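You operate a simulated robot arm through the tools that you are given. There is no shell and no other tool. Be economical: measure what you need, move in short steps, check, and stop when the job is done.

You run a simulated robot arm. Do the job below in one go: nothing can be reset, and whatever is moved stays where it is left.

JOB
Clear the full brush, mist the matted grey pad with detangler, comb it through and fluff it up.
Fine: fluff with the blue slicker brush; brush and teal comb back; nine puffs at most; no snags. Set down upright: teal wide comb.

It is judged by the outcome, as a careful person would: the job done as asked, and still so three seconds after it is handed in. It fails if anything else is knocked over, pushed out of place, dropped, spilled or broken.

ROBOT AND FRAMES
A 6-joint arm with a two-finger parallel gripper, fixed in place. Base frame: the origin is at the foot of the arm, x ahead of it, y to its left, z up. Readings come in mm, degrees, newtons and seconds.
Its first joint turns from -66.0 to 66.0 degrees. Payload 2.45 kg.
Tool frame: the origin (TCP) lies between the finger pads and is the grasp point; the fingertips stand 24 mm ahead of it; z points along the fingers, y is the line along which they close. The gripper opens to 68 mm. The fingers are 17 mm wide and 10 mm thick; the gripper's body (40 by 70 mm) begins 41 mm behind the TCP.
Orientation is that of the tool frame in the base frame, as [roll, pitch, yaw] about the fixed x, y, z axes, in that order (R = Rz(yaw) Ry(pitch) Rx(roll)). With the fingers straight down and closing along the base's y, the tool's x points along the base's -x, its y along +y and its z along -z.

CONTROLS
- The arm moves only by the tool servo_tool. Its argument "increments" is a list of rows, each a list of 2 entries, a list of its own where there are three numbers: the shift along the base's x, y, z in units of 200 mm (1.0 is 200 mm), then the turn, a rotation vector about the base's x, y, z in units of 90 degrees (1.0 is 90 degrees). In form: [[[tx, ty, tz], [wx, wy, wz]], ...]. A call has 1 to 12 rows; each row is the pose to reach, as a shift and turn from the pose commanded when the call began. "jaw" is the finger opening in mm, from 0 to 68, set as the call begins (left out, the last holds). A call with a number of a shift or a turn outside -1 to 1 is refused whole. A row lasts 0.2 s, in which the tool goes at most 50 mm and 8.6 degrees; a call with a longer step from one row to the next is refused whole, and so is a gripper value outside its range. A pose out of reach is approached as far as the arm can. The call stops where the force on the tool passes 40 N (or 10 N more than at its start, if that is more) or the arm is blocked; 0.2 s more then pass. The fingers move at their own pace (about 108 mm/s each) and stop on an object; they squeeze with about 27 N. The grip force told is the motor's: it shows also when the fingers shut on nothing. Time passes only in rows, and 0.2 s behind the last, so rows that repeat a pose let the fingers close. It gives the time, the measured TCP pose, the force on the tool (base axes), the opening and the grip force at its end, in the units of the frame above (readings bear some noise), with the torque about the TCP (base axes, N m) and any sound that the robot's microphone picked up.
- Cameras (640 x 400 px; columns grow to the right, rows downward): "scene" is fixed at [181.2, 437.2, 1452.2]; the picture's right is [-0.50, -0.86, 0.00], its down [-0.61, 0.35, -0.71] and it looks along [0.62, -0.36, -0.70] (base axes); focal length 332 px, centre (320, 200). "wrist" rides on the gripper at [84, 11, -75] in the tool frame; the picture's right is [-0.13, 0.99, 0.00], its down [-0.60, -0.08, -0.79] and it looks along [-0.79, -0.10, 0.61] (tool axes); focal length 251 px, centre (320, 200). There is no depth. A picture from a camera that has moved, and an enlarged one, comes with that camera's place and axes in the base frame and with its lens.
- snapshot(camera): a new picture of that camera. The clock stands still meanwhile.
- zoom(camera, box): a new picture of the part [left, top, right, bottom] of that camera's present view, enlarged. The clock stands still meanwhile.
- sign_off(): hands the job in; it is judged then, once.

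Work in short steps. Places have to be worked out from the pictures, the camera data and where the tool is seen: move nearer, look again, correct. Check each grasp and each placing, and mend what went wrong. You have 120 turns and 64 pictures in all, those below and enlarged ones among them. Open the gripper and draw the arm clear of the work before you hand the job in, unless the task says otherwise; then end with one line.

The tools are called as a command line: name --argument value ..., lists and objects as JSON in quotes. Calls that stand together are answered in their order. servo_tool: Moves the arm, as the interface text tells. Its arguments: {"type":"object","properties":{"increments":{"type":"array","items":{"type":"array"}},"jaw":{"type":"number"}},"required":["increments"]} The other tools are called the same way: snapshot (camera) takes a picture; zoom (camera, box) takes an enlarged picture of a part of a camera's view; sign_off () hands the job in.

At the start:

```text
t: 0.0
ee_pos: [482.8, 116.6, 1192.6]
tcp_rot: [180.0, 0.1, -180.0]
wrist_force: [0.0, -0.3, -0.3]
moment: [0.02, 0.0, -0.04]
finger_gap: 68.1
finger_force: 0.1
```

scene: 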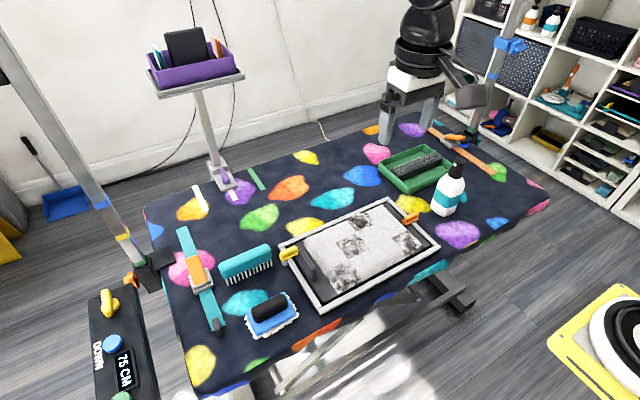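
wrist: 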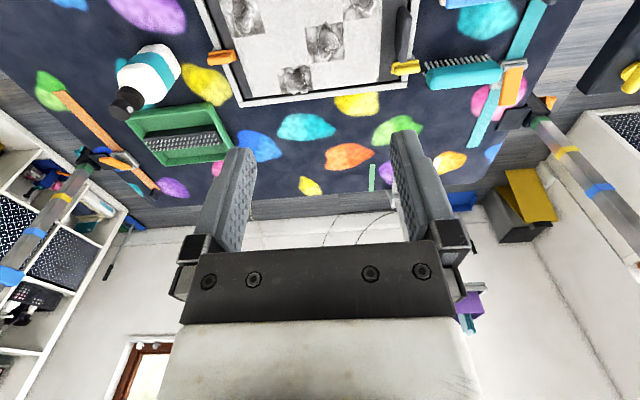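

The first pictures put the table top at about z = 810–830 and the pad near x = 600. I'll enlarge the scene to identify the tools before moving anything.

zoom --camera "scene" --box '[150, 180, 330, 350]'

zoom --camera "scene" --box '[270, 130, 470, 320]'

zoom --camera "scene" --box '[60, 10, 270, 400]'

```text
2.35 times, centred on (240, 265) of scene
camera zoom: at [181.2, 437.2, 1452.2], right [-0.5, -0.86, 0.0], down [-0.61, 0.35, -0.71], along [0.62, -0.36, -0.7], focal length 782 px, centre (508, 47)
```

zoom: 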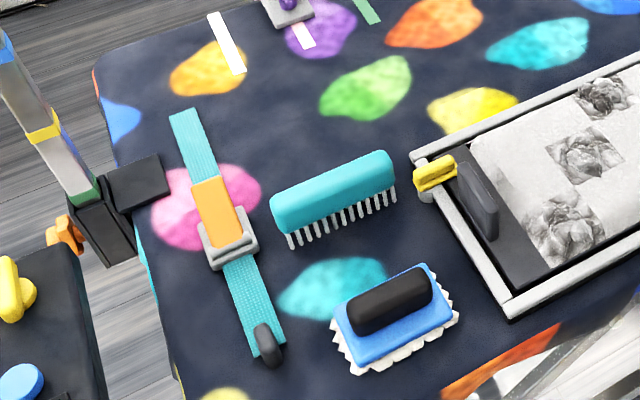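

```text
2.11 times, centred on (370, 225) of scene
camera zoom: at [181.2, 437.2, 1452.2], right [-0.5, -0.86, 0.0], down [-0.61, 0.35, -0.71], along [0.62, -0.36, -0.7], focal length 700 px, centre (215, 147)
```

zoom: 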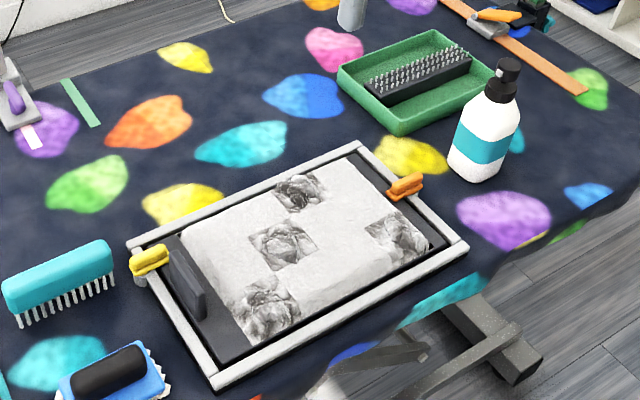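

```text
1.03 times, centred on (165, 205) of scene (not enlarged: the box is as wide or as high as the picture)
camera zoom: at [181.2, 437.2, 1452.2], right [-0.5, -0.86, 0.0], down [-0.61, 0.35, -0.71], along [0.62, -0.36, -0.7], focal length 341 px, centre (479, 195)
```

zoom: 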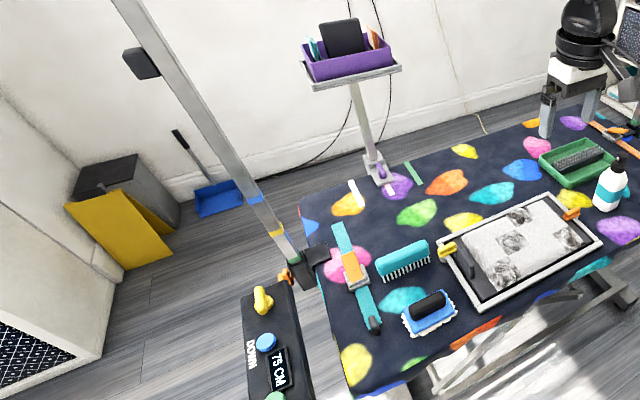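

The blue slicker looks clogged with white fur. The black pin strip in the green tray looks like its cleaner. There are four mats on the pad, and the bottle is at about (578, -200). I'll lower the arm a little in free air to check its reach and get closer views.

servo_tool --increments '[[[0, -0.15, -0.15], [0, 0, 0]], [[0, -0.3, -0.3], [0, 0, 0]], [[0, -0.45, -0.45], [0, 0, 0]], [[0, -0.6, -0.6], [0, 0, 0]], [[0, -0.75, -0.6], [0, 0, 0]]]'

snapshot --camera "wrist"

```text
t: 1.2
ee_pos: [482.6, -35.0, 1071.7]
tcp_rot: [-180.0, 0.1, -179.9]
wrist_force: [0.3, 0.8, -0.9]
moment: [-0.03, -0.04, 0.0]
finger_gap: 68.2
finger_force: 0.0
```

```text
58 pictures are left
camera wrist: at [398.6, -24.9, 1146.6], right [0.13, 0.99, 0.0], down [0.6, -0.08, 0.79], along [0.79, -0.1, -0.61], focal length 251 px, centre (320, 200)
```

wrist: 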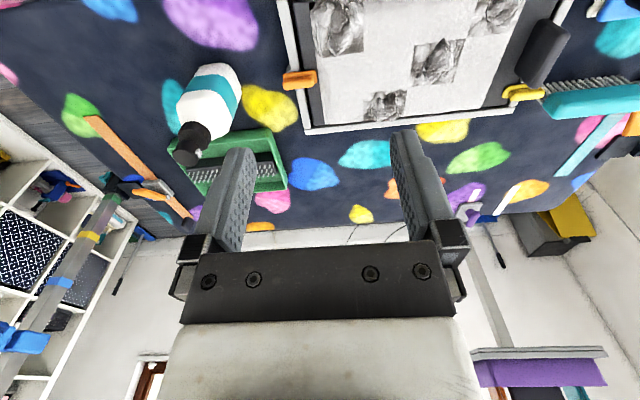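

The arm reaches here without trouble, and the frame top comes out near z = 770 with the table around 750. Next I'll enlarge the bottle head, the tray and the clogged brush.

zoom --camera "wrist" --box '[150, 50, 310, 200]'

zoom --camera "scene" --box '[375, 130, 495, 230]'

zoom --camera "scene" --box '[210, 230, 310, 350]'

```text
2.67 times, centred on (230, 125) of wrist
camera zoom: at [398.6, -24.9, 1146.6], right [0.13, 0.99, 0.0], down [0.6, -0.08, 0.79], along [0.79, -0.1, -0.61], focal length 670 px, centre (560, 400)
```

zoom: 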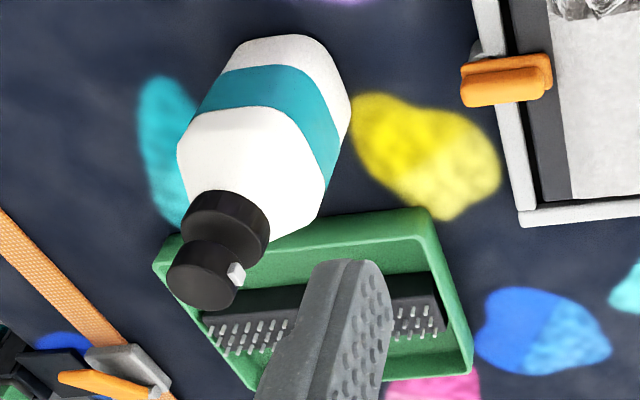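

```text
4.00 times, centred on (435, 180) of scene
camera zoom: at [181.2, 437.2, 1452.2], right [-0.5, -0.86, 0.0], down [-0.61, 0.35, -0.71], along [0.62, -0.36, -0.7], focal length 1329 px, centre (-140, 280)
```

zoom: 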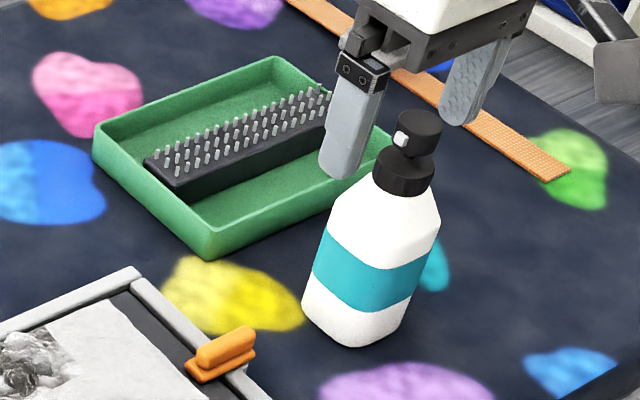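

```text
3.33 times, centred on (260, 290) of scene
camera zoom: at [181.2, 437.2, 1452.2], right [-0.5, -0.86, 0.0], down [-0.61, 0.35, -0.71], along [0.62, -0.36, -0.7], focal length 1108 px, centre (520, -100)
```

zoom: 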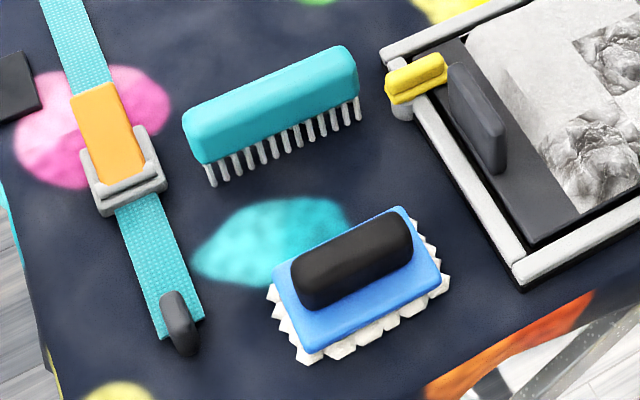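

The nozzle is a pump head facing about +y. The slicker sits on its fur with a black grip on top, and the comb stands on its teeth. I'll move the wrist camera over beside the brush and comb.

servo_tool --increments '[[[-0.05, 0.2, 0], [0, 0, 0]], [[-0.1, 0.4, 0], [0, 0, 0]], [[-0.15, 0.6, 0], [0, 0, 0]], [[-0.2, 0.8, 0], [0, 0, 0]], [[-0.25, 1.0, 0], [0, 0, 0]]]'

servo_tool --increments '[[[-0.04, 0.2, -0.07], [0, 0, 0]], [[-0.08, 0.4, -0.14], [0, 0, 0]], [[-0.12, 0.6, -0.21], [0, 0, 0]], [[-0.16, 0.8, -0.3], [0, 0, 0]], [[-0.16, 0.9, -0.36], [0, 0, 0]]]'

snapshot --camera "wrist"

```text
t: 2.4
ee_pos: [430.6, 168.1, 1073.4]
tcp_rot: [180.0, 0.1, -180.0]
wrist_force: [0.6, 0.6, 0.8]
moment: [-0.01, -0.01, 0.01]
finger_gap: 68.2
finger_force: 0.1
```

```text
t: 3.6
ee_pos: [401.2, 347.4, 998.5]
tcp_rot: [-180.0, 0.1, 180.0]
wrist_force: [-0.4, -0.3, -0.4]
moment: [0.0, 0.02, 0.03]
finger_gap: 67.8
finger_force: 0.1
```

```text
54 pictures are left
camera wrist: at [316.3, 356.6, 1074.3], right [0.13, 0.99, 0.0], down [0.6, -0.08, 0.79], along [0.79, -0.1, -0.61], focal length 251 px, centre (320, 200)
```

wrist: 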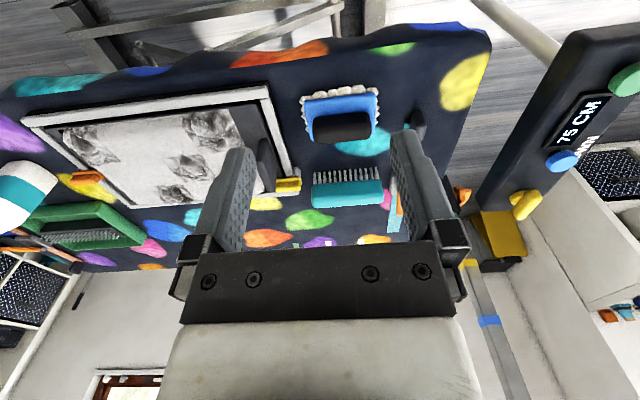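

Triangulation puts the brush grip near (500, 360, ~825) with its long axis along y, and the comb near (625, 360, ~833). Both need the fingers closing along x, so I'll yaw the tool -90° while moving over the brush.

servo_tool --increments '[[[0.05, 0, 0], [0, 0, -0.09]], [[0.1, 0, 0], [0, 0, -0.18]], [[0.15, 0, 0], [0, 0, -0.27]], [[0.2, 0.02, 0], [0, 0, -0.36]], [[0.25, 0.03, 0], [0, 0, -0.45]], [[0.3, 0.04, 0], [0, 0, -0.54]], [[0.35, 0.05, 0], [0, 0, -0.63]], [[0.4, 0.06, 0], [0, 0, -0.72]], [[0.45, 0.06, 0], [0, 0, -0.81]], [[0.5, 0.06, 0], [0, 0, -0.9]], [[0.5, 0.06, 0], [0, 0, -0.96]], [[0.5, 0.06, 0], [0, 0, -1.0]]]'

snapshot --camera "wrist"

zoom --camera "scene" --box '[170, 160, 370, 340]'

```text
t: 6.2
ee_pos: [499.8, 357.7, 999.1]
tcp_rot: [-180.0, 0.1, 90.0]
wrist_force: [0.1, -0.3, -0.5]
moment: [0.03, 0.01, 0.01]
finger_gap: 68.0
finger_force: 0.0
```

```text
53 pictures are left
camera wrist: at [511.2, 440.5, 1075.0], right [0.99, -0.13, 0.0], down [-0.08, -0.6, 0.79], along [-0.1, -0.79, -0.61], focal length 251 px, centre (320, 200)
```

wrist: 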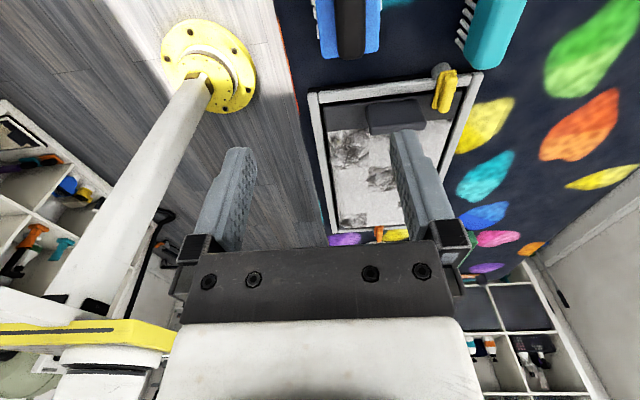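

```text
2.22 times, centred on (270, 250) of scene
camera zoom: at [181.2, 437.2, 1452.2], right [-0.5, -0.86, 0.0], down [-0.61, 0.35, -0.71], along [0.62, -0.36, -0.7], focal length 738 px, centre (431, 89)
```

zoom: 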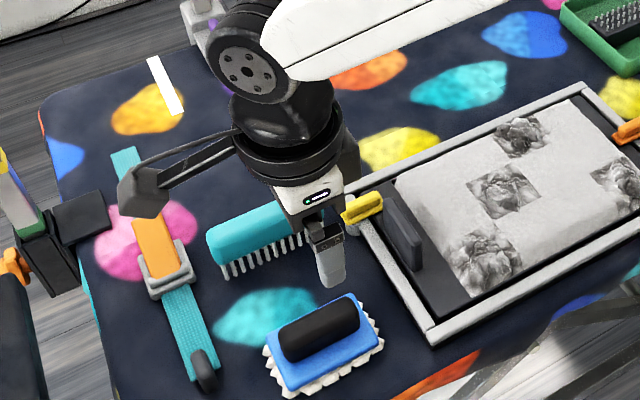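

The refined handle centre is about (527, 353, ~808). I'll center over it, drop to z = 885 with the fingertips still clear, and look between the fingers.

servo_tool --increments '[[[0.07, -0.02, -0.15], [0, 0, 0]], [[0.135, -0.025, -0.3], [0, 0, 0]], [[0.135, -0.025, -0.45], [0, 0, 0]], [[0.135, -0.025, -0.57], [0, 0, 0]]]'

snapshot --camera "wrist"

zoom --camera "scene" --box '[210, 230, 310, 350]'

```text
t: 7.2
ee_pos: [529.2, 351.3, 886.9]
tcp_rot: [180.0, 0.1, 90.0]
wrist_force: [-0.6, 0.1, -0.1]
moment: [0.02, 0.03, 0.01]
finger_gap: 67.9
finger_force: 0.1
```

```text
51 pictures are left
camera wrist: at [539.9, 435.1, 961.3], right [0.99, -0.13, 0.0], down [-0.08, -0.6, 0.79], along [-0.1, -0.79, -0.61], focal length 251 px, centre (320, 200)
```

wrist: 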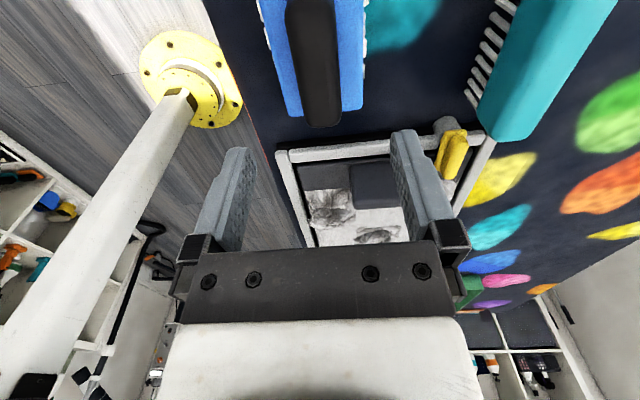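

```text
3.33 times, centred on (260, 290) of scene
camera zoom: at [181.3, 437.2, 1452.2], right [-0.5, -0.86, 0.0], down [-0.61, 0.35, -0.71], along [0.62, -0.36, -0.7], focal length 1108 px, centre (520, -100)
```

zoom: 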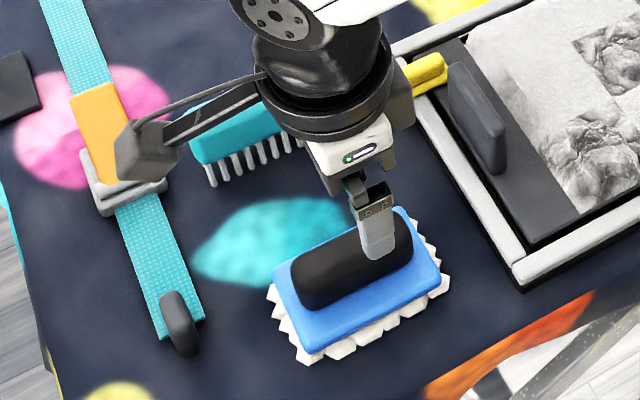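

The handle is straddled correctly, with its centre near (525, 356). Now I'll go down in smaller steps while watching the force.

servo_tool --increments '[[[-0.02, 0.025, -0.1], [0, 0, 0]], [[-0.02, 0.025, -0.2], [0, 0, 0]], [[-0.02, 0.025, -0.27], [0, 0, 0]], [[-0.02, 0.025, -0.31], [0, 0, 0]], [[-0.02, 0.025, -0.34], [0, 0, 0]]]'

snapshot --camera "wrist"

zoom --camera "scene" --box '[220, 260, 310, 340]'

```text
t: 8.4
ee_pos: [524.4, 357.9, 818.5]
tcp_rot: [-179.9, 0.1, 89.9]
wrist_force: [-0.6, -0.6, -0.4]
moment: [-0.03, -0.01, -0.01]
finger_gap: 67.8
finger_force: 0.0
```

```text
49 pictures are left
camera wrist: at [534.5, 440.8, 892.6], right [0.99, -0.13, 0.0], down [-0.08, -0.6, 0.79], along [-0.1, -0.79, -0.61], focal length 251 px, centre (320, 200)
```

wrist: 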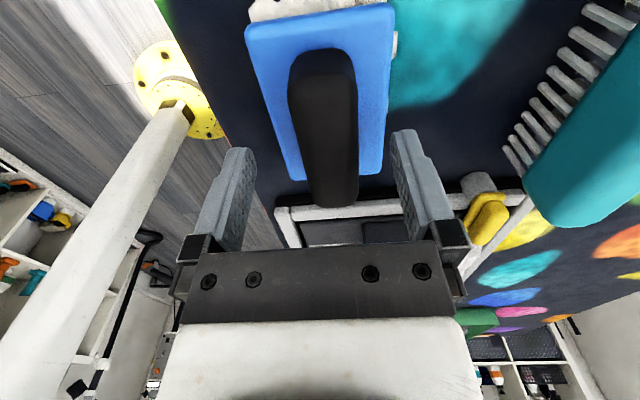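

```text
5.00 times, centred on (265, 300) of scene
camera zoom: at [181.2, 437.2, 1452.2], right [-0.5, -0.86, 0.0], down [-0.61, 0.35, -0.71], along [0.62, -0.36, -0.7], focal length 1661 px, centre (595, -300)
```

zoom: 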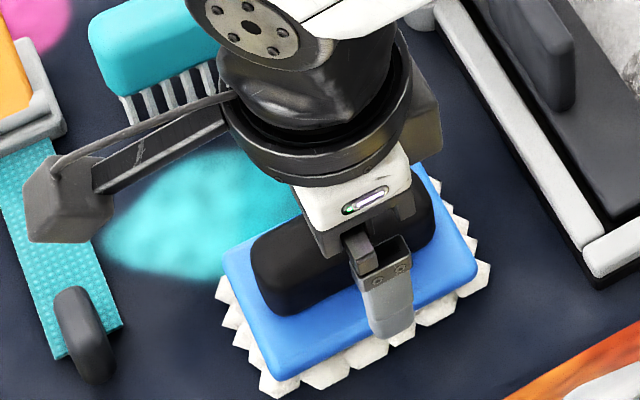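

The handle top looks to be near z = 807, running y ≈ 322–405. I'll shift 5 mm in y and creep lower, watching for contact.

servo_tool --increments '[[[0, 0.02, -0.03], [0, 0, 0]], [[0, 0.02, -0.06], [0, 0, 0]], [[0, 0.02, -0.08], [0, 0, 0]], [[0, 0.02, -0.1], [0, 0, 0]]]'

zoom --camera "scene" --box '[220, 260, 310, 340]'

```text
t: 9.4
ee_pos: [523.7, 360.6, 799.4]
tcp_rot: [179.7, -0.1, 90.0]
wrist_force: [0.8, -6.8, 15.5]
moment: [-0.17, -0.55, -0.23]
finger_gap: 68.1
finger_force: 0.0
```

```text
5.00 times, centred on (265, 300) of scene
camera zoom: at [181.0, 436.9, 1452.4], right [-0.5, -0.86, 0.0], down [-0.61, 0.35, -0.71], along [0.62, -0.36, -0.7], focal length 1661 px, centre (595, -300)
```

zoom: 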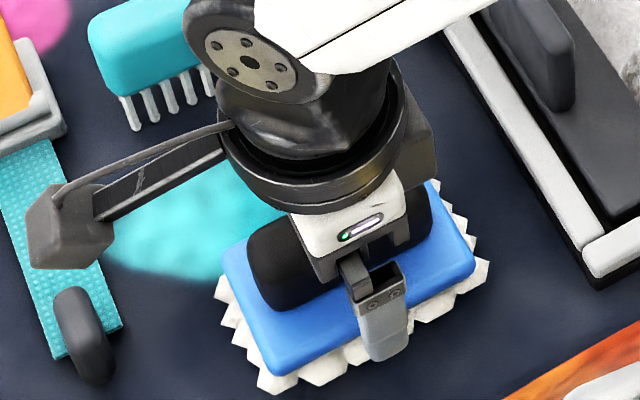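

The fingertips are now on the blue base, at about 15 N. I'll back off 4 mm and close on the handle.

servo_tool --increments '[[[0, 0, 0.02], [0, 0, 0]], [[0, 0, 0.02], [0, 0, 0]]]'

servo_tool --increments '[[[0, 0, 0.0], [0, 0, 0]], [[0, 0, 0.0], [0, 0, 0]], [[0, 0, 0.0], [0, 0, 0]]]' --jaw 5

```text
t: 10.0
ee_pos: [522.4, 361.1, 800.0]
tcp_rot: [180.0, 0.2, 90.0]
wrist_force: [0.1, -1.0, 0.4]
moment: [-0.02, 0.01, -0.01]
finger_gap: 68.1
finger_force: 0.0
```

```text
t: 10.8
ee_pos: [524.1, 361.7, 802.6]
tcp_rot: [-180.0, 0.0, 90.0]
wrist_force: [0.0, 0.2, -0.1]
moment: [0.05, -0.03, -0.03]
finger_gap: 27.5
finger_force: 26.6
```

The handle is gripped at 27.5 mm; the brush's home pose is TCP (524, 362, 802.6). I'll lift straight up and check the underside.

servo_tool --increments '[[[0, 0, 0.1], [0, 0, 0]], [[0, 0, 0.3], [0, 0, 0]], [[0, 0, 0.5], [0, 0, 0]], [[0, 0, 0.7], [0, 0, 0]], [[0, 0, 0.9], [0, 0, 0]], [[0, 0, 1.0], [0, 0, 0]]]'

snapshot --camera "wrist"

snapshot --camera "scene"

```text
t: 12.2
ee_pos: [523.1, 361.0, 1003.4]
tcp_rot: [179.9, 0.2, 89.9]
wrist_force: [-0.2, -0.6, -1.2]
moment: [0.0, -0.03, -0.02]
finger_gap: 27.9
finger_force: 27.0
```

```text
46 pictures are left
camera wrist: at [534.4, 444.5, 1078.4], right [0.99, -0.13, 0.0], down [-0.08, -0.6, 0.79], along [-0.1, -0.79, -0.61], focal length 251 px, centre (320, 200)
```

wrist: 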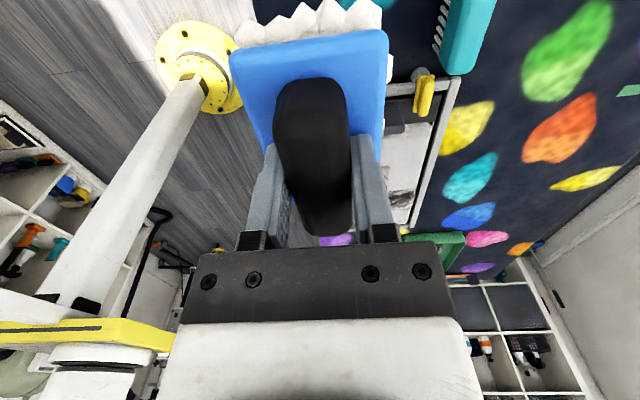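

```text
45 pictures are left
```

scene: 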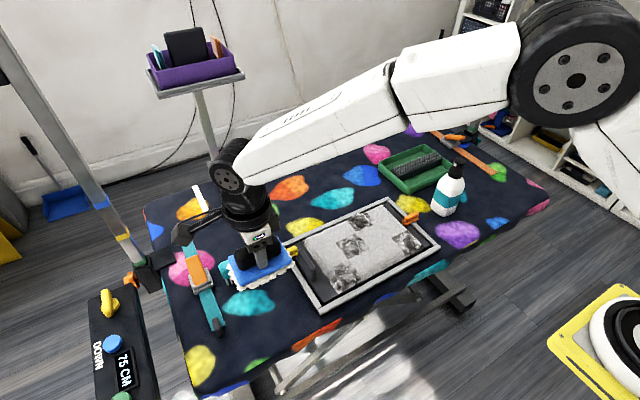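

The grip is solid, and white fur is visible under the brush. I'll carry it over towards the tray at safe height, offset so that the wrist camera can see past the brush.

servo_tool --increments '[[[0.05, -0.2, 0.02], [0, 0, 0]], [[0.1, -0.4, 0.04], [0, 0, 0]], [[0.15, -0.6, 0.04], [0, 0, 0]], [[0.2, -0.8, 0.04], [0, 0, 0]], [[0.25, -1.0, 0.04], [0, 0, 0]]]'

servo_tool --increments '[[[0.06, -0.2, 0], [0, 0, 0]], [[0.12, -0.4, 0], [0, 0, 0]], [[0.18, -0.6, 0], [0, 0, 0]], [[0.24, -0.8, 0], [0, 0, 0]], [[0.3, -1.0, 0], [0, 0, 0]]]'

snapshot --camera "wrist"

snapshot --camera "scene"

```text
t: 13.4
ee_pos: [572.1, 163.0, 1009.3]
tcp_rot: [180.0, 0.1, 90.1]
wrist_force: [0.2, 0.1, -0.4]
moment: [-0.01, 0.0, 0.02]
finger_gap: 27.4
finger_force: 26.9
```

```text
t: 14.6
ee_pos: [635.3, -40.2, 1009.9]
tcp_rot: [-180.0, 0.1, 90.0]
wrist_force: [-1.1, 0.3, -2.0]
moment: [0.03, 0.0, -0.01]
finger_gap: 27.4
finger_force: 27.5
```

```text
44 pictures are left
camera wrist: at [645.5, 43.3, 1084.9], right [0.99, -0.13, 0.0], down [-0.08, -0.6, 0.79], along [-0.1, -0.79, -0.61], focal length 251 px, centre (320, 200)
```

wrist: 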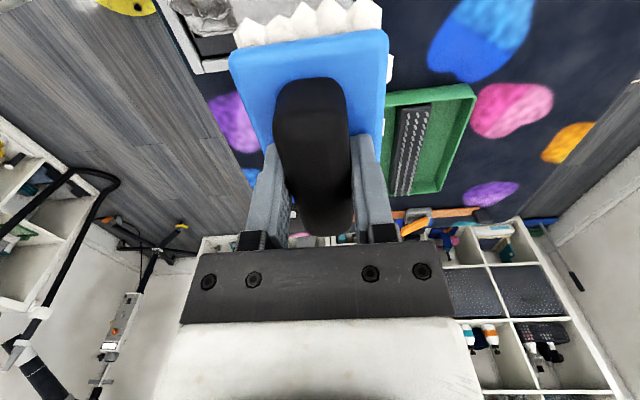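

```text
43 pictures are left
```

scene: 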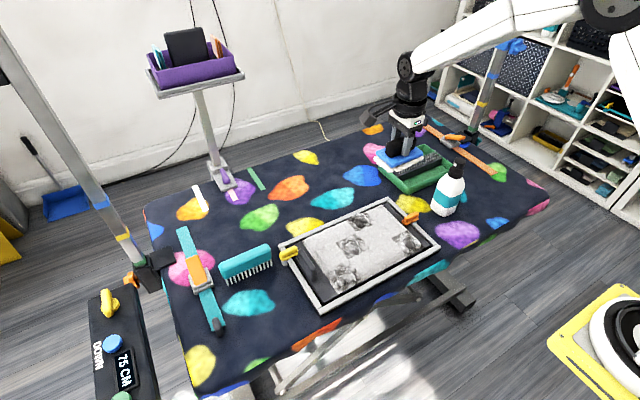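

The strip's centre comes out at roughly (752, -245) with its length along y. I'll move over it at height, drop a bit, and refine from the scene camera.

servo_tool --increments '[[[0.12, -0.18, 0], [0, 0, 0]], [[0.24, -0.36, 0], [0, 0, 0]], [[0.36, -0.54, 0], [0, 0, 0]], [[0.48, -0.72, 0], [0, 0, 0]], [[0.58, -0.9, 0], [0, 0, 0]], [[0.58, -1.0, 0], [0, 0, 0]], [[0.58, -1.0, -0.2], [0, 0, 0]], [[0.58, -1.0, -0.4], [0, 0, 0]], [[0.58, -1.0, -0.55], [0, 0, 0]]]'

snapshot --camera "wrist"

zoom --camera "scene" --box '[360, 60, 500, 230]'

```text
t: 16.6
ee_pos: [726.9, -231.6, 918.5]
tcp_rot: [180.0, 0.2, 90.0]
wrist_force: [-0.8, 0.5, -1.4]
moment: [0.01, 0.01, 0.02]
finger_gap: 27.5
finger_force: 27.7
out of reach, approached as far as the arm can: row 5, 6, 7, 8, 9
```

```text
42 pictures are left
camera wrist: at [737.6, -147.2, 992.8], right [0.99, -0.13, 0.0], down [-0.08, -0.6, 0.79], along [-0.1, -0.79, -0.61], focal length 251 px, centre (320, 200)
```

wrist: 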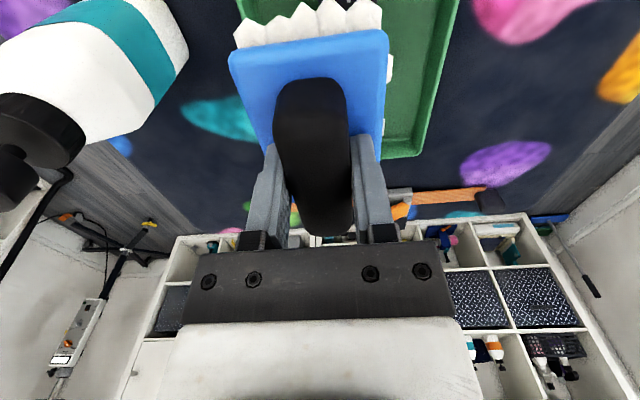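

```text
2.35 times, centred on (430, 145) of scene
camera zoom: at [181.3, 437.2, 1452.2], right [-0.5, -0.86, 0.0], down [-0.61, 0.35, -0.71], along [0.62, -0.36, -0.7], focal length 782 px, centre (61, 329)
```

zoom: 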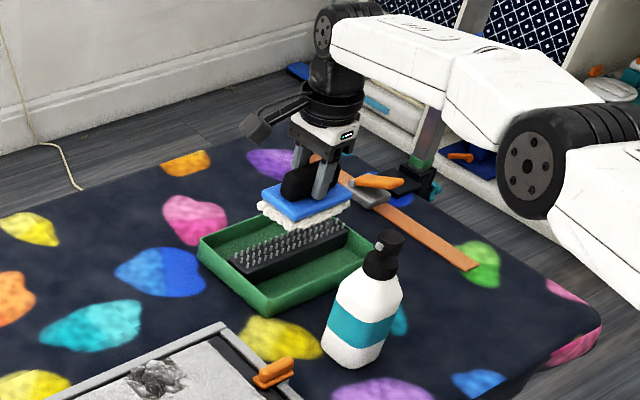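

The arm's vertical reach ends near a 763 mm radius, and the strip centre at about (752, -253) is slightly beyond that. I'll look closely at how high the pins stand against the tray rim.

zoom --camera "scene" --box '[395, 130, 465, 200]'

```text
5.71 times, centred on (430, 165) of scene
camera zoom: at [181.3, 437.2, 1452.2], right [-0.5, -0.86, 0.0], down [-0.61, 0.35, -0.71], along [0.62, -0.36, -0.7], focal length 1899 px, centre (-309, 400)
```

zoom: 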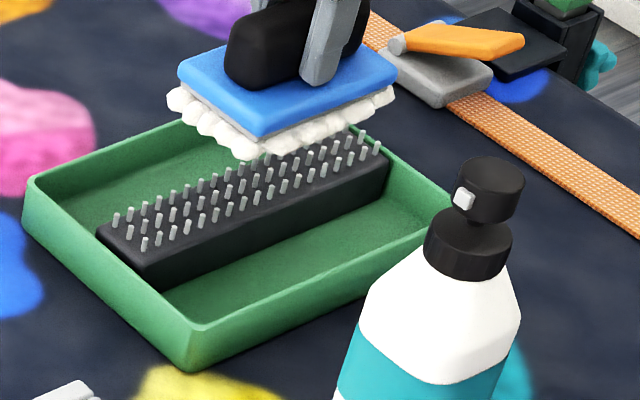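

The pins stand about level with the tray rim at z ≈ 785. I'll go down to z ≈ 850, which still clears the rim, and see how far out the arm can get there.

servo_tool --increments '[[[0, 0, -0.1], [0, 0, 0]], [[0, 0, -0.2], [0, 0, 0]], [[0, 0, -0.25], [0, 0, 0]], [[0.05, 0, -0.25], [0, 0, 0]]]'

```text
t: 17.6
ee_pos: [722.4, -224.9, 871.2]
tcp_rot: [180.0, 0.1, 90.0]
wrist_force: [0.1, 0.1, -1.7]
moment: [-0.05, 0.0, -0.03]
finger_gap: 27.8
finger_force: 27.1
out of reach, approached as far as the arm can: row 2, 3, 4
```

Vertical reach is only about 756 mm at this height. Tilting the tool outward about y should gain reach, so I'll try 13° here while still above the rim.

servo_tool --increments '[[[0, 0, 0], [0, -0.05, 0]], [[0, 0, 0], [0, -0.1, 0]], [[0, 0, 0], [0, -0.145, 0]], [[0, 0, 0], [0, -0.145, 0]]]'

```text
t: 18.6
ee_pos: [722.1, -225.7, 870.6]
tcp_rot: [167.0, 0.0, 90.0]
wrist_force: [0.2, 0.0, -1.0]
moment: [-0.01, -0.01, 0.01]
finger_gap: 27.6
finger_force: 26.6
```

A command that can't be reached resets to the pose actually reached, which is useful to know. With the 13° tilt I'll try x = 775, y = -218 at the same height.

servo_tool --increments '[[[0.1, 0.03, 0], [0, 0, 0]], [[0.2, 0.03, 0], [0, 0, 0]], [[0.27, 0.03, 0], [0, 0, 0]], [[0.27, 0.03, 0], [0, 0, 0]]]'

zoom --camera "scene" --box '[390, 120, 470, 200]'

snapshot --camera "wrist"

```text
t: 19.6
ee_pos: [765.6, -215.4, 873.1]
tcp_rot: [166.9, 0.1, 89.9]
wrist_force: [0.5, 0.0, -0.1]
moment: [0.01, 0.06, -0.02]
finger_gap: 27.5
finger_force: 27.1
out of reach, approached as far as the arm can: row 3, 4
```

```text
5.00 times, centred on (430, 160) of scene
camera zoom: at [181.3, 437.2, 1452.2], right [-0.5, -0.86, 0.0], down [-0.61, 0.35, -0.71], along [0.62, -0.36, -0.7], focal length 1661 px, centre (-230, 400)
```

zoom: 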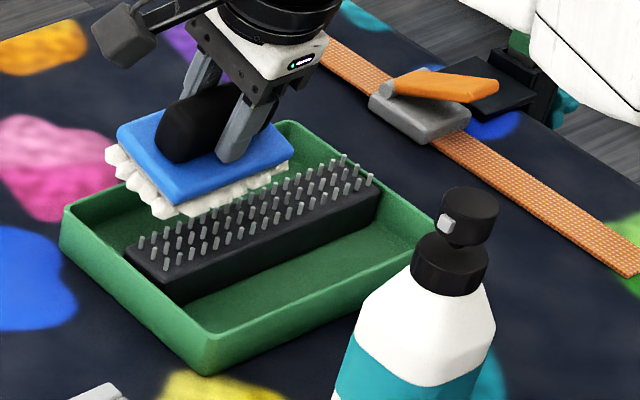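

```text
38 pictures are left
camera wrist: at [759.7, -132.3, 948.5], right [0.97, -0.13, 0.22], down [-0.26, -0.6, 0.76], along [0.04, -0.79, -0.62], focal length 251 px, centre (320, 200)
```

wrist: 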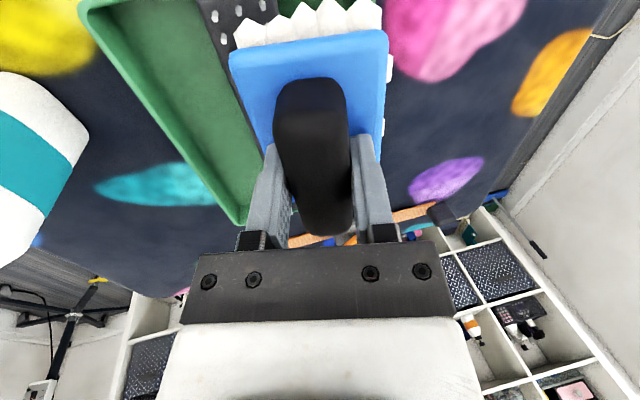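

The 13° tilt reaches x = 765. The brush's lower edge now hangs over the strip inside the tray. I'll lower slowly onto the pins until I feel contact.

servo_tool --increments '[[[-0.03, 0, -0.05], [0, 0, 0]], [[-0.03, 0, -0.09], [0, 0, 0]], [[-0.03, 0, -0.12], [0, 0, 0]], [[-0.03, 0, -0.135], [0, 0, 0]], [[-0.03, 0, -0.145], [0, 0, 0]]]'

zoom --camera "scene" --box '[390, 120, 470, 200]'

```text
t: 20.8
ee_pos: [763.4, -216.5, 850.7]
tcp_rot: [166.2, 0.3, 90.0]
wrist_force: [-2.1, -0.6, 30.4]
moment: [0.15, 0.63, -0.01]
finger_gap: 27.7
finger_force: 27.2
```

```text
5.00 times, centred on (430, 160) of scene
camera zoom: at [180.4, 437.4, 1452.3], right [-0.5, -0.86, 0.0], down [-0.61, 0.35, -0.71], along [0.62, -0.36, -0.7], focal length 1661 px, centre (-230, 400)
```

zoom: 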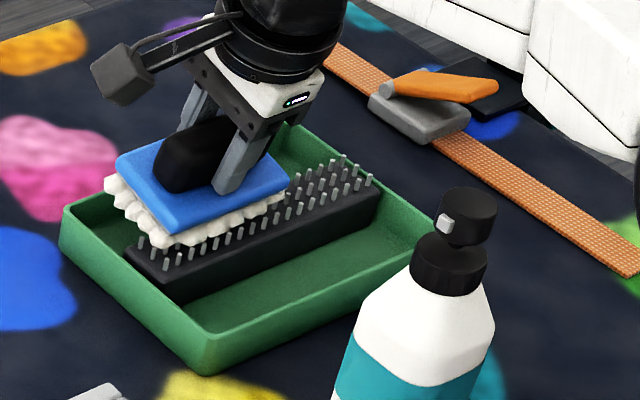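

The fur meets the pins at TCP z ≈ 850, pressing with 30 N. I'll ease the pressure to a few newtons, then make one short stroke in -x and check.

servo_tool --increments '[[[0, 0, 0.02], [0, 0, 0]], [[0, 0, 0.025], [0, 0, 0]], [[-0.03, 0, 0.025], [0, 0, 0]], [[-0.06, 0, 0.025], [0, 0, 0]], [[-0.085, 0, 0.025], [0, 0, 0]]]'

```text
t: 22.0
ee_pos: [743.8, -215.3, 850.0]
tcp_rot: [166.9, 0.1, 90.0]
wrist_force: [1.0, 0.7, 13.0]
moment: [-0.62, 0.15, 0.05]
finger_gap: 27.7
finger_force: 27.1
```

The stroke ran with about 13 N of contact. I'll stroke back and forth a few times and look for a change.

servo_tool --increments '[[[0.04, 0, 0], [0, 0, 0]], [[0.08, 0, 0], [0, 0, 0]], [[0.04, 0, 0], [0, 0, 0]], [[0.0, 0, 0], [0, 0, 0]], [[0.04, 0, 0], [0, 0, 0]], [[0.08, 0, 0], [0, 0, 0]]]'

zoom --camera "scene" --box '[390, 120, 470, 200]'

```text
t: 23.4
ee_pos: [759.2, -216.8, 851.8]
tcp_rot: [167.0, 0.1, 89.9]
wrist_force: [-5.4, -0.9, 13.9]
moment: [0.18, 0.49, 0.08]
finger_gap: 27.7
finger_force: 26.7
```

```text
5.00 times, centred on (430, 160) of scene
camera zoom: at [180.8, 437.2, 1452.3], right [-0.5, -0.86, 0.0], down [-0.61, 0.35, -0.71], along [0.62, -0.36, -0.7], focal length 1661 px, centre (-230, 400)
```

zoom: 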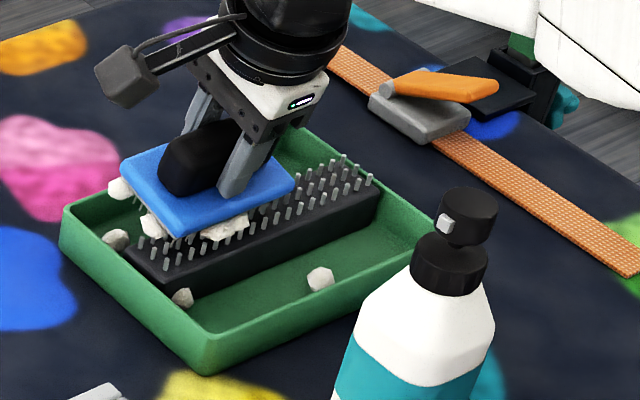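

Fur clumps are dropping off and landing in the tray. I'll keep stroking, slightly lower.

servo_tool --increments '[[[-0.04, 0, -0.005], [0, 0, 0]], [[-0.08, 0, -0.01], [0, 0, 0]], [[-0.04, 0, -0.01], [0, 0, 0]], [[0.0, 0, -0.01], [0, 0, 0]], [[-0.04, -0.03, -0.015], [0, 0, 0]], [[-0.08, -0.06, -0.015], [0, 0, 0]], [[-0.04, -0.06, -0.015], [0, 0, 0]], [[0.0, -0.06, -0.015], [0, 0, 0]], [[-0.04, -0.03, -0.015], [0, 0, 0]], [[-0.08, 0, -0.015], [0, 0, 0]], [[-0.04, 0, -0.015], [0, 0, 0]], [[0.0, 0, -0.015], [0, 0, 0]]]'

zoom --camera "scene" --box '[390, 120, 470, 200]'

```text
t: 26.0
ee_pos: [759.6, -214.7, 851.0]
tcp_rot: [166.6, 0.2, 89.9]
wrist_force: [-9.2, -0.4, 27.8]
moment: [-0.3, 0.96, -0.03]
finger_gap: 27.7
finger_force: 26.9
out of reach, approached as far as the arm can: row 8
```

```text
5.00 times, centred on (430, 160) of scene
camera zoom: at [180.3, 437.4, 1452.3], right [-0.5, -0.86, 0.0], down [-0.61, 0.35, -0.71], along [0.62, -0.36, -0.7], focal length 1661 px, centre (-230, 400)
```

zoom: 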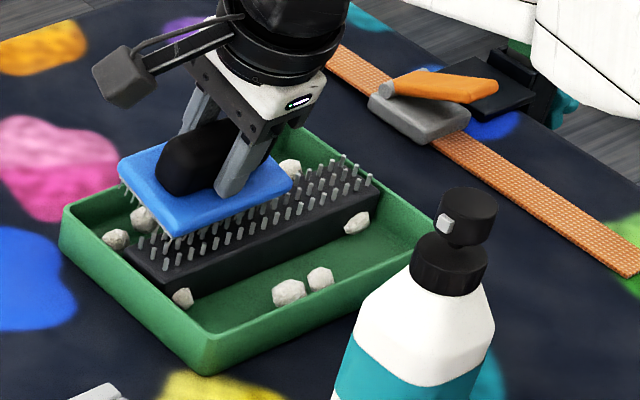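

The fur is gone from the visible edges and the bristles show. I'll lift off the pins and check for leftovers and stray clumps.

servo_tool --increments '[[[0, 0, 0.1], [0, 0, 0]], [[0, 0, 0.3], [0, 0, 0]], [[-0.05, 0.05, 0.5], [0, 0, 0]], [[-0.15, 0.1, 0.7], [0, 0.05, 0]], [[-0.25, 0.2, 0.8], [0, 0.1, 0]], [[-0.3, 0.3, 0.8], [0, 0.145, 0]]]'

zoom --camera "scene" --box '[360, 60, 500, 200]'

snapshot --camera "wrist"

```text
t: 27.4
ee_pos: [697.2, -153.8, 1005.3]
tcp_rot: [-179.9, 0.0, 90.0]
wrist_force: [0.3, 0.2, -0.9]
moment: [-0.01, 0.01, 0.03]
finger_gap: 27.7
finger_force: 26.7
```

```text
2.86 times, centred on (430, 130) of scene
camera zoom: at [181.3, 437.2, 1452.2], right [-0.5, -0.86, 0.0], down [-0.61, 0.35, -0.71], along [0.62, -0.36, -0.7], focal length 949 px, centre (6, 400)
```

zoom: 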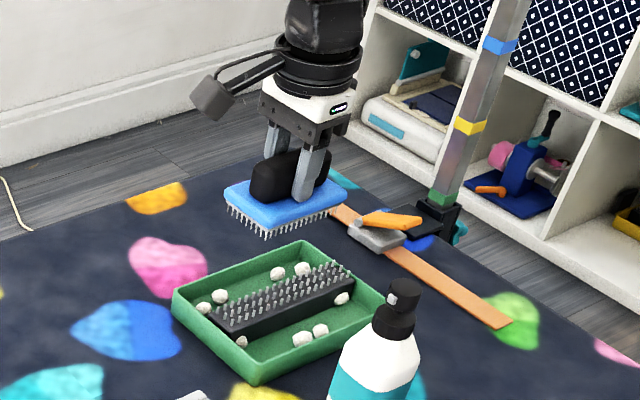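

```text
33 pictures are left
camera wrist: at [708.6, -71.6, 1081.2], right [0.99, -0.13, 0.0], down [-0.08, -0.6, 0.79], along [-0.1, -0.79, -0.61], focal length 251 px, centre (320, 200)
```

wrist: 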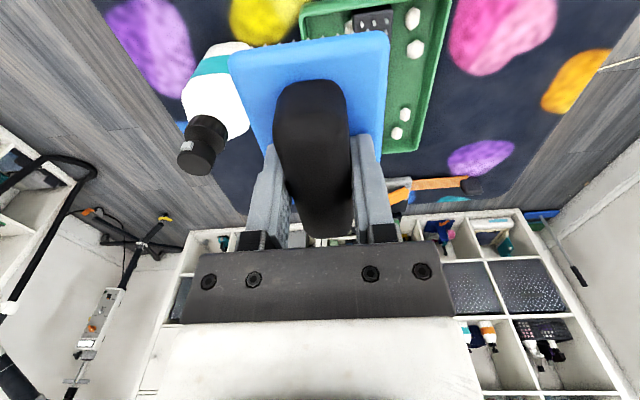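

The brush is clean and every clump is in the tray. I'll carry the brush back to its home spot at (524, 362).

servo_tool --increments '[[[-0.07, 0.22, 0], [0, 0, 0]], [[-0.14, 0.44, 0], [0, 0, 0]], [[-0.21, 0.66, 0], [0, 0, 0]], [[-0.28, 0.88, 0], [0, 0, 0]], [[-0.32, 1.0, 0], [0, 0, 0]]]'

servo_tool --increments '[[[-0.09, 0.22, 0], [0, 0, 0]], [[-0.18, 0.44, 0], [0, 0, 0]], [[-0.27, 0.66, 0], [0, 0, 0]], [[-0.36, 0.88, 0], [0, 0, 0]], [[-0.45, 1.0, 0], [0, 0, 0]], [[-0.54, 1.0, 0], [0, 0, 0]]]'

```text
t: 28.6
ee_pos: [634.1, 42.0, 1006.8]
tcp_rot: [179.9, 0.0, 90.1]
wrist_force: [-0.3, 0.5, -1.4]
moment: [0.02, 0.02, -0.01]
finger_gap: 27.5
finger_force: 27.2
```

```text
t: 30.0
ee_pos: [528.6, 245.8, 1006.6]
tcp_rot: [179.9, 0.2, 90.0]
wrist_force: [0.2, 0.3, -2.0]
moment: [-0.02, 0.0, 0.0]
finger_gap: 27.8
finger_force: 27.5
```

Next I'll finish over home and go down to just above the table.

servo_tool --increments '[[[-0.01, 0.2, 0], [0, 0, 0]], [[-0.02, 0.4, 0], [0, 0, 0]], [[-0.02, 0.58, -0.1], [0, 0, 0]], [[-0.02, 0.58, -0.3], [0, 0, 0]], [[-0.02, 0.58, -0.5], [0, 0, 0]], [[-0.02, 0.58, -0.7], [0, 0, 0]], [[-0.02, 0.58, -0.88], [0, 0, 0]], [[-0.02, 0.58, -0.97], [0, 0, 0]], [[-0.02, 0.58, -1.0], [0, 0, 0]]]'

servo_tool --increments '[[[0, 0, -0.01], [0, 0, 0]], [[0, 0, -0.02], [0, 0, 0]], [[0, 0, -0.025], [0, 0, 0]]]'

```text
t: 32.0
ee_pos: [523.3, 360.5, 806.0]
tcp_rot: [180.0, 0.1, 90.0]
wrist_force: [-0.8, 0.6, -0.8]
moment: [-0.03, -0.03, -0.01]
finger_gap: 27.7
finger_force: 27.3
```

```text
t: 32.8
ee_pos: [522.7, 361.0, 801.9]
tcp_rot: [180.0, 0.1, 89.9]
wrist_force: [0.2, 0.0, -0.7]
moment: [0.0, 0.02, -0.04]
finger_gap: 27.5
finger_force: 27.1
```

No contact yet now that the fur is gone, so I'll creep lower.

servo_tool --increments '[[[0, 0, -0.01], [0, 0, 0]], [[0, 0, -0.02], [0, 0, 0]]]'

servo_tool --increments '[[[0, 0, -0.01], [0, 0, 0]], [[0, 0, -0.02], [0, 0, 0]]]'

```text
t: 33.4
ee_pos: [523.6, 360.6, 799.8]
tcp_rot: [179.9, 0.1, 89.9]
wrist_force: [-8.2, -3.8, 19.6]
moment: [-0.55, 0.26, -0.16]
finger_gap: 27.8
finger_force: 27.0
```

```text
t: 33.8
ee_pos: [525.0, 362.1, 800.9]
tcp_rot: [179.9, 0.0, 90.0]
wrist_force: [-0.5, 0.7, 2.8]
moment: [-0.15, 0.05, 0.01]
finger_gap: 27.7
finger_force: 27.2
stopped in row 1: the force on the tool passed its limit at 45 N (the readings are from after the stop); the commanded pose is now the measured one
```

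The brush is resting on the table with TCP at about 800. I'll open the jaw and lift clear.

servo_tool --increments '[[[0, 0, 0], [0, 0, 0]], [[0, 0, 0], [0, 0, 0]], [[0, 0, 0], [0, 0, 0]], [[0, 0, 0.1], [0, 0, 0]], [[0, 0, 0.3], [0, 0, 0]], [[0, 0, 0.5], [0, 0, 0]], [[0, 0, 0.7], [0, 0, 0]], [[0, 0, 0.9], [0, 0, 0]]]' --jaw 68

snapshot --camera "scene"

```text
t: 35.6
ee_pos: [524.6, 361.3, 979.9]
tcp_rot: [-180.0, 0.1, 90.1]
wrist_force: [-0.1, 0.1, 0.6]
moment: [0.01, 0.01, -0.01]
finger_gap: 68.1
finger_force: 0.0
```

```text
32 pictures are left
```

scene: 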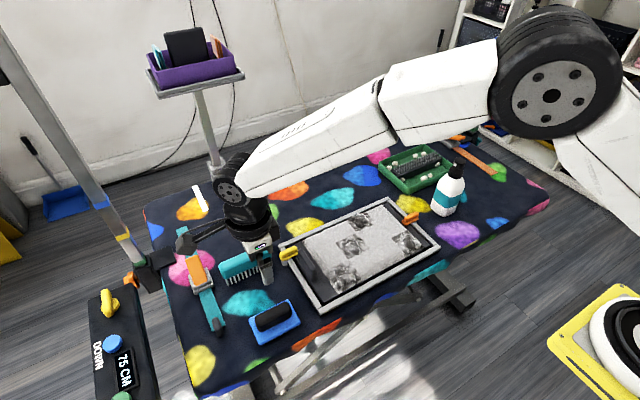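

The brush is back in place and clean. Next is the bottle, so I'll move the wrist camera to look at its head and body.

servo_tool --increments '[[[0.05, -0.2, 0.1], [0, 0, 0]], [[0.1, -0.4, 0.2], [0, 0, 0]], [[0.15, -0.6, 0.3], [0, 0, 0]], [[0.2, -0.8, 0.4], [0, 0, 0]], [[0.25, -1.0, 0.4], [0, 0, 0]]]'

servo_tool --increments '[[[0, -0.22, 0], [0, 0, 0]], [[0, -0.44, 0], [0, 0, 0]], [[0, -0.66, 0], [0, 0, 0]], [[0, -0.88, 0], [0, 0, 0]], [[0, -1.0, 0], [0, 0, 0]]]'

snapshot --camera "wrist"

```text
t: 36.8
ee_pos: [574.5, 160.3, 1059.9]
tcp_rot: [-180.0, 0.1, 90.0]
wrist_force: [-0.5, 0.4, 0.2]
moment: [0.0, 0.03, 0.0]
finger_gap: 68.0
finger_force: 0.0
```

```text
t: 38.0
ee_pos: [573.9, -39.3, 1057.7]
tcp_rot: [179.9, 0.0, 90.2]
wrist_force: [-0.4, -0.2, 0.1]
moment: [0.01, 0.02, 0.01]
finger_gap: 68.0
finger_force: 0.1
```

```text
31 pictures are left
camera wrist: at [585.4, 44.3, 1133.6], right [0.99, -0.13, 0.0], down [-0.08, -0.6, 0.79], along [-0.1, -0.79, -0.61], focal length 251 px, centre (320, 200)
```

wrist: 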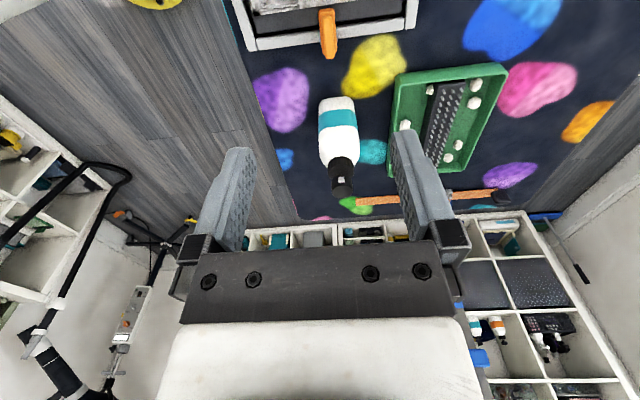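

The bottle is about 60 mm wide in x, which is graspable, and its nozzle faces +y towards the pad. I'll take a close-up of its head and the mats.

zoom --camera "wrist" --box '[290, 85, 390, 210]'

zoom --camera "scene" --box '[280, 180, 460, 320]'

```text
3.20 times, centred on (340, 148) of wrist
camera zoom: at [585.4, 44.3, 1133.6], right [0.99, -0.13, 0.0], down [-0.08, -0.6, 0.79], along [-0.1, -0.79, -0.61], focal length 805 px, centre (256, 368)
```

zoom: 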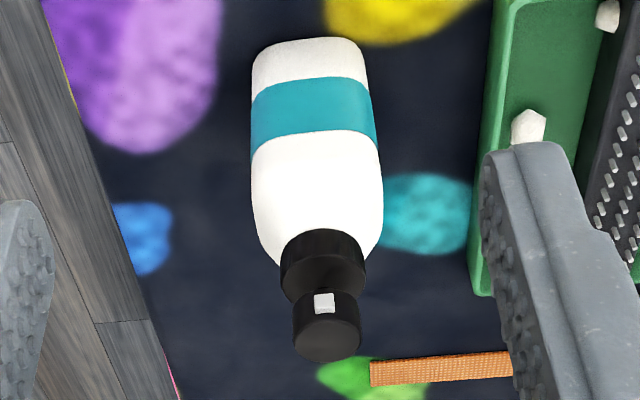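

```text
2.86 times, centred on (370, 250) of scene
camera zoom: at [181.2, 437.2, 1452.2], right [-0.5, -0.86, 0.0], down [-0.61, 0.35, -0.71], along [0.62, -0.36, -0.7], focal length 949 px, centre (177, 57)
```

zoom: 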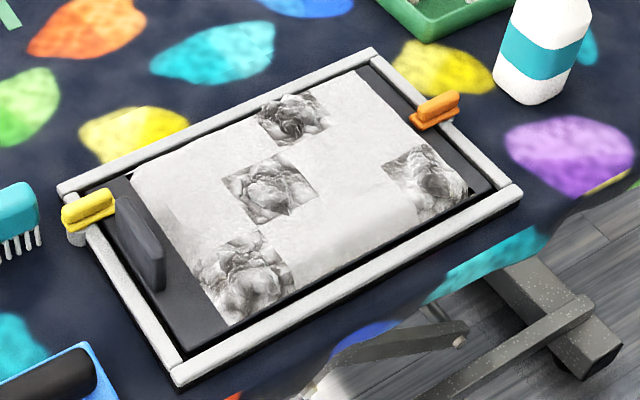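

I put the bottle head top at about (584, -197, 938). The stem below it suggests a press-down pump, so I'll test it gently with closed fingertips from above, listening and watching the force.

servo_tool --increments '[[[0.02, -0.2, 0], [0, 0, 0]], [[0.05, -0.4, 0], [0, 0, 0]], [[0.05, -0.6, 0], [0, 0, 0]], [[0.05, -0.79, 0], [0, 0, 0]], [[0.05, -0.79, -0.15], [0, 0, 0]], [[0.05, -0.79, -0.3], [0, 0, 0]], [[0.05, -0.79, -0.38], [0, 0, 0]]]' --jaw 0

zoom --camera "scene" --box '[410, 120, 490, 220]'

```text
t: 39.6
ee_pos: [585.0, -197.7, 982.3]
tcp_rot: [179.9, 0.1, 90.1]
wrist_force: [0.8, -0.2, 0.2]
moment: [0.0, 0.03, 0.0]
finger_gap: 0.0
finger_force: 23.3
```

```text
4.00 times, centred on (450, 170) of scene
camera zoom: at [181.3, 437.2, 1452.2], right [-0.5, -0.86, 0.0], down [-0.61, 0.35, -0.71], along [0.62, -0.36, -0.7], focal length 1329 px, centre (-200, 320)
```

zoom: 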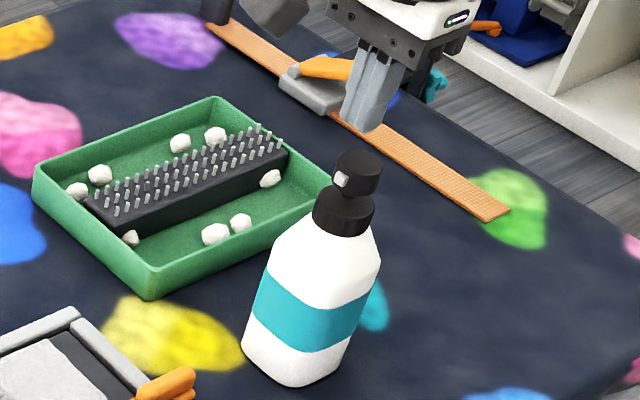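

The fingertips are centred about 25 mm above the head. Next I'll descend in small steps and press.

servo_tool --increments '[[[0, 0, -0.06], [0, 0, 0]], [[0, 0, -0.1], [0, 0, 0]], [[0, 0, -0.12], [0, 0, 0]]]'

servo_tool --increments '[[[0, 0, -0.015], [0, 0, 0]], [[0, 0, -0.025], [0, 0, 0]]]'

```text
t: 40.4
ee_pos: [585.0, -196.4, 958.9]
tcp_rot: [180.0, 0.0, 90.0]
wrist_force: [0.2, -0.2, -0.2]
moment: [-0.02, 0.0, -0.05]
finger_gap: 0.0
finger_force: 23.5
```

```text
t: 41.0
ee_pos: [585.2, -196.0, 954.9]
tcp_rot: [179.9, -0.1, 89.9]
wrist_force: [-0.1, 0.3, 0.1]
moment: [-0.01, 0.01, 0.0]
finger_gap: 0.0
finger_force: 24.1
```

No contact yet, so I'll go a bit lower.

servo_tool --increments '[[[0, 0, -0.015], [0, 0, 0]], [[0, 0, -0.025], [0, 0, 0]]]'

servo_tool --increments '[[[0, 0, -0.01], [0, 0, 0]], [[0, 0, -0.02], [0, 0, 0]]]'

```text
t: 41.6
ee_pos: [583.9, -196.4, 949.3]
tcp_rot: [179.9, -0.1, 90.0]
wrist_force: [-0.1, 0.1, 1.6]
moment: [0.04, 0.02, -0.02]
finger_gap: 0.6
finger_force: 23.7
```

```text
t: 42.2
ee_pos: [583.6, -195.7, 944.9]
tcp_rot: [179.9, 0.2, 90.0]
wrist_force: [-0.9, -0.8, 3.3]
moment: [-0.08, 0.03, -0.07]
finger_gap: 0.0
finger_force: 23.8
heard: click
```

The head gives like a spring, and I heard a "click". I'll release and check whether anything changed on the pad.

servo_tool --increments '[[[0, 0, 0.03], [0, 0, 0]], [[0, 0, 0.1], [0, 0, 0]], [[0, 0, 0.2], [0, 0, 0]]]'

zoom --camera "scene" --box '[300, 130, 480, 300]'

```text
t: 43.0
ee_pos: [583.2, -195.6, 983.4]
tcp_rot: [180.0, 0.0, 90.0]
wrist_force: [0.3, -0.1, 0.0]
moment: [0.0, -0.02, 0.01]
finger_gap: 0.2
finger_force: 23.3
```

```text
2.35 times, centred on (390, 215) of scene
camera zoom: at [181.2, 437.2, 1452.2], right [-0.5, -0.86, 0.0], down [-0.61, 0.35, -0.71], along [0.62, -0.36, -0.7], focal length 782 px, centre (155, 165)
```

zoom: 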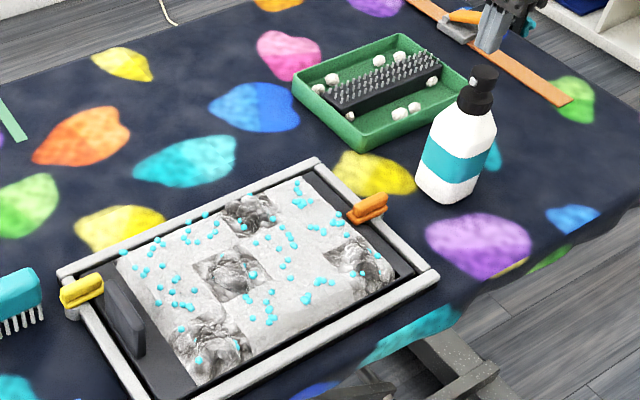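

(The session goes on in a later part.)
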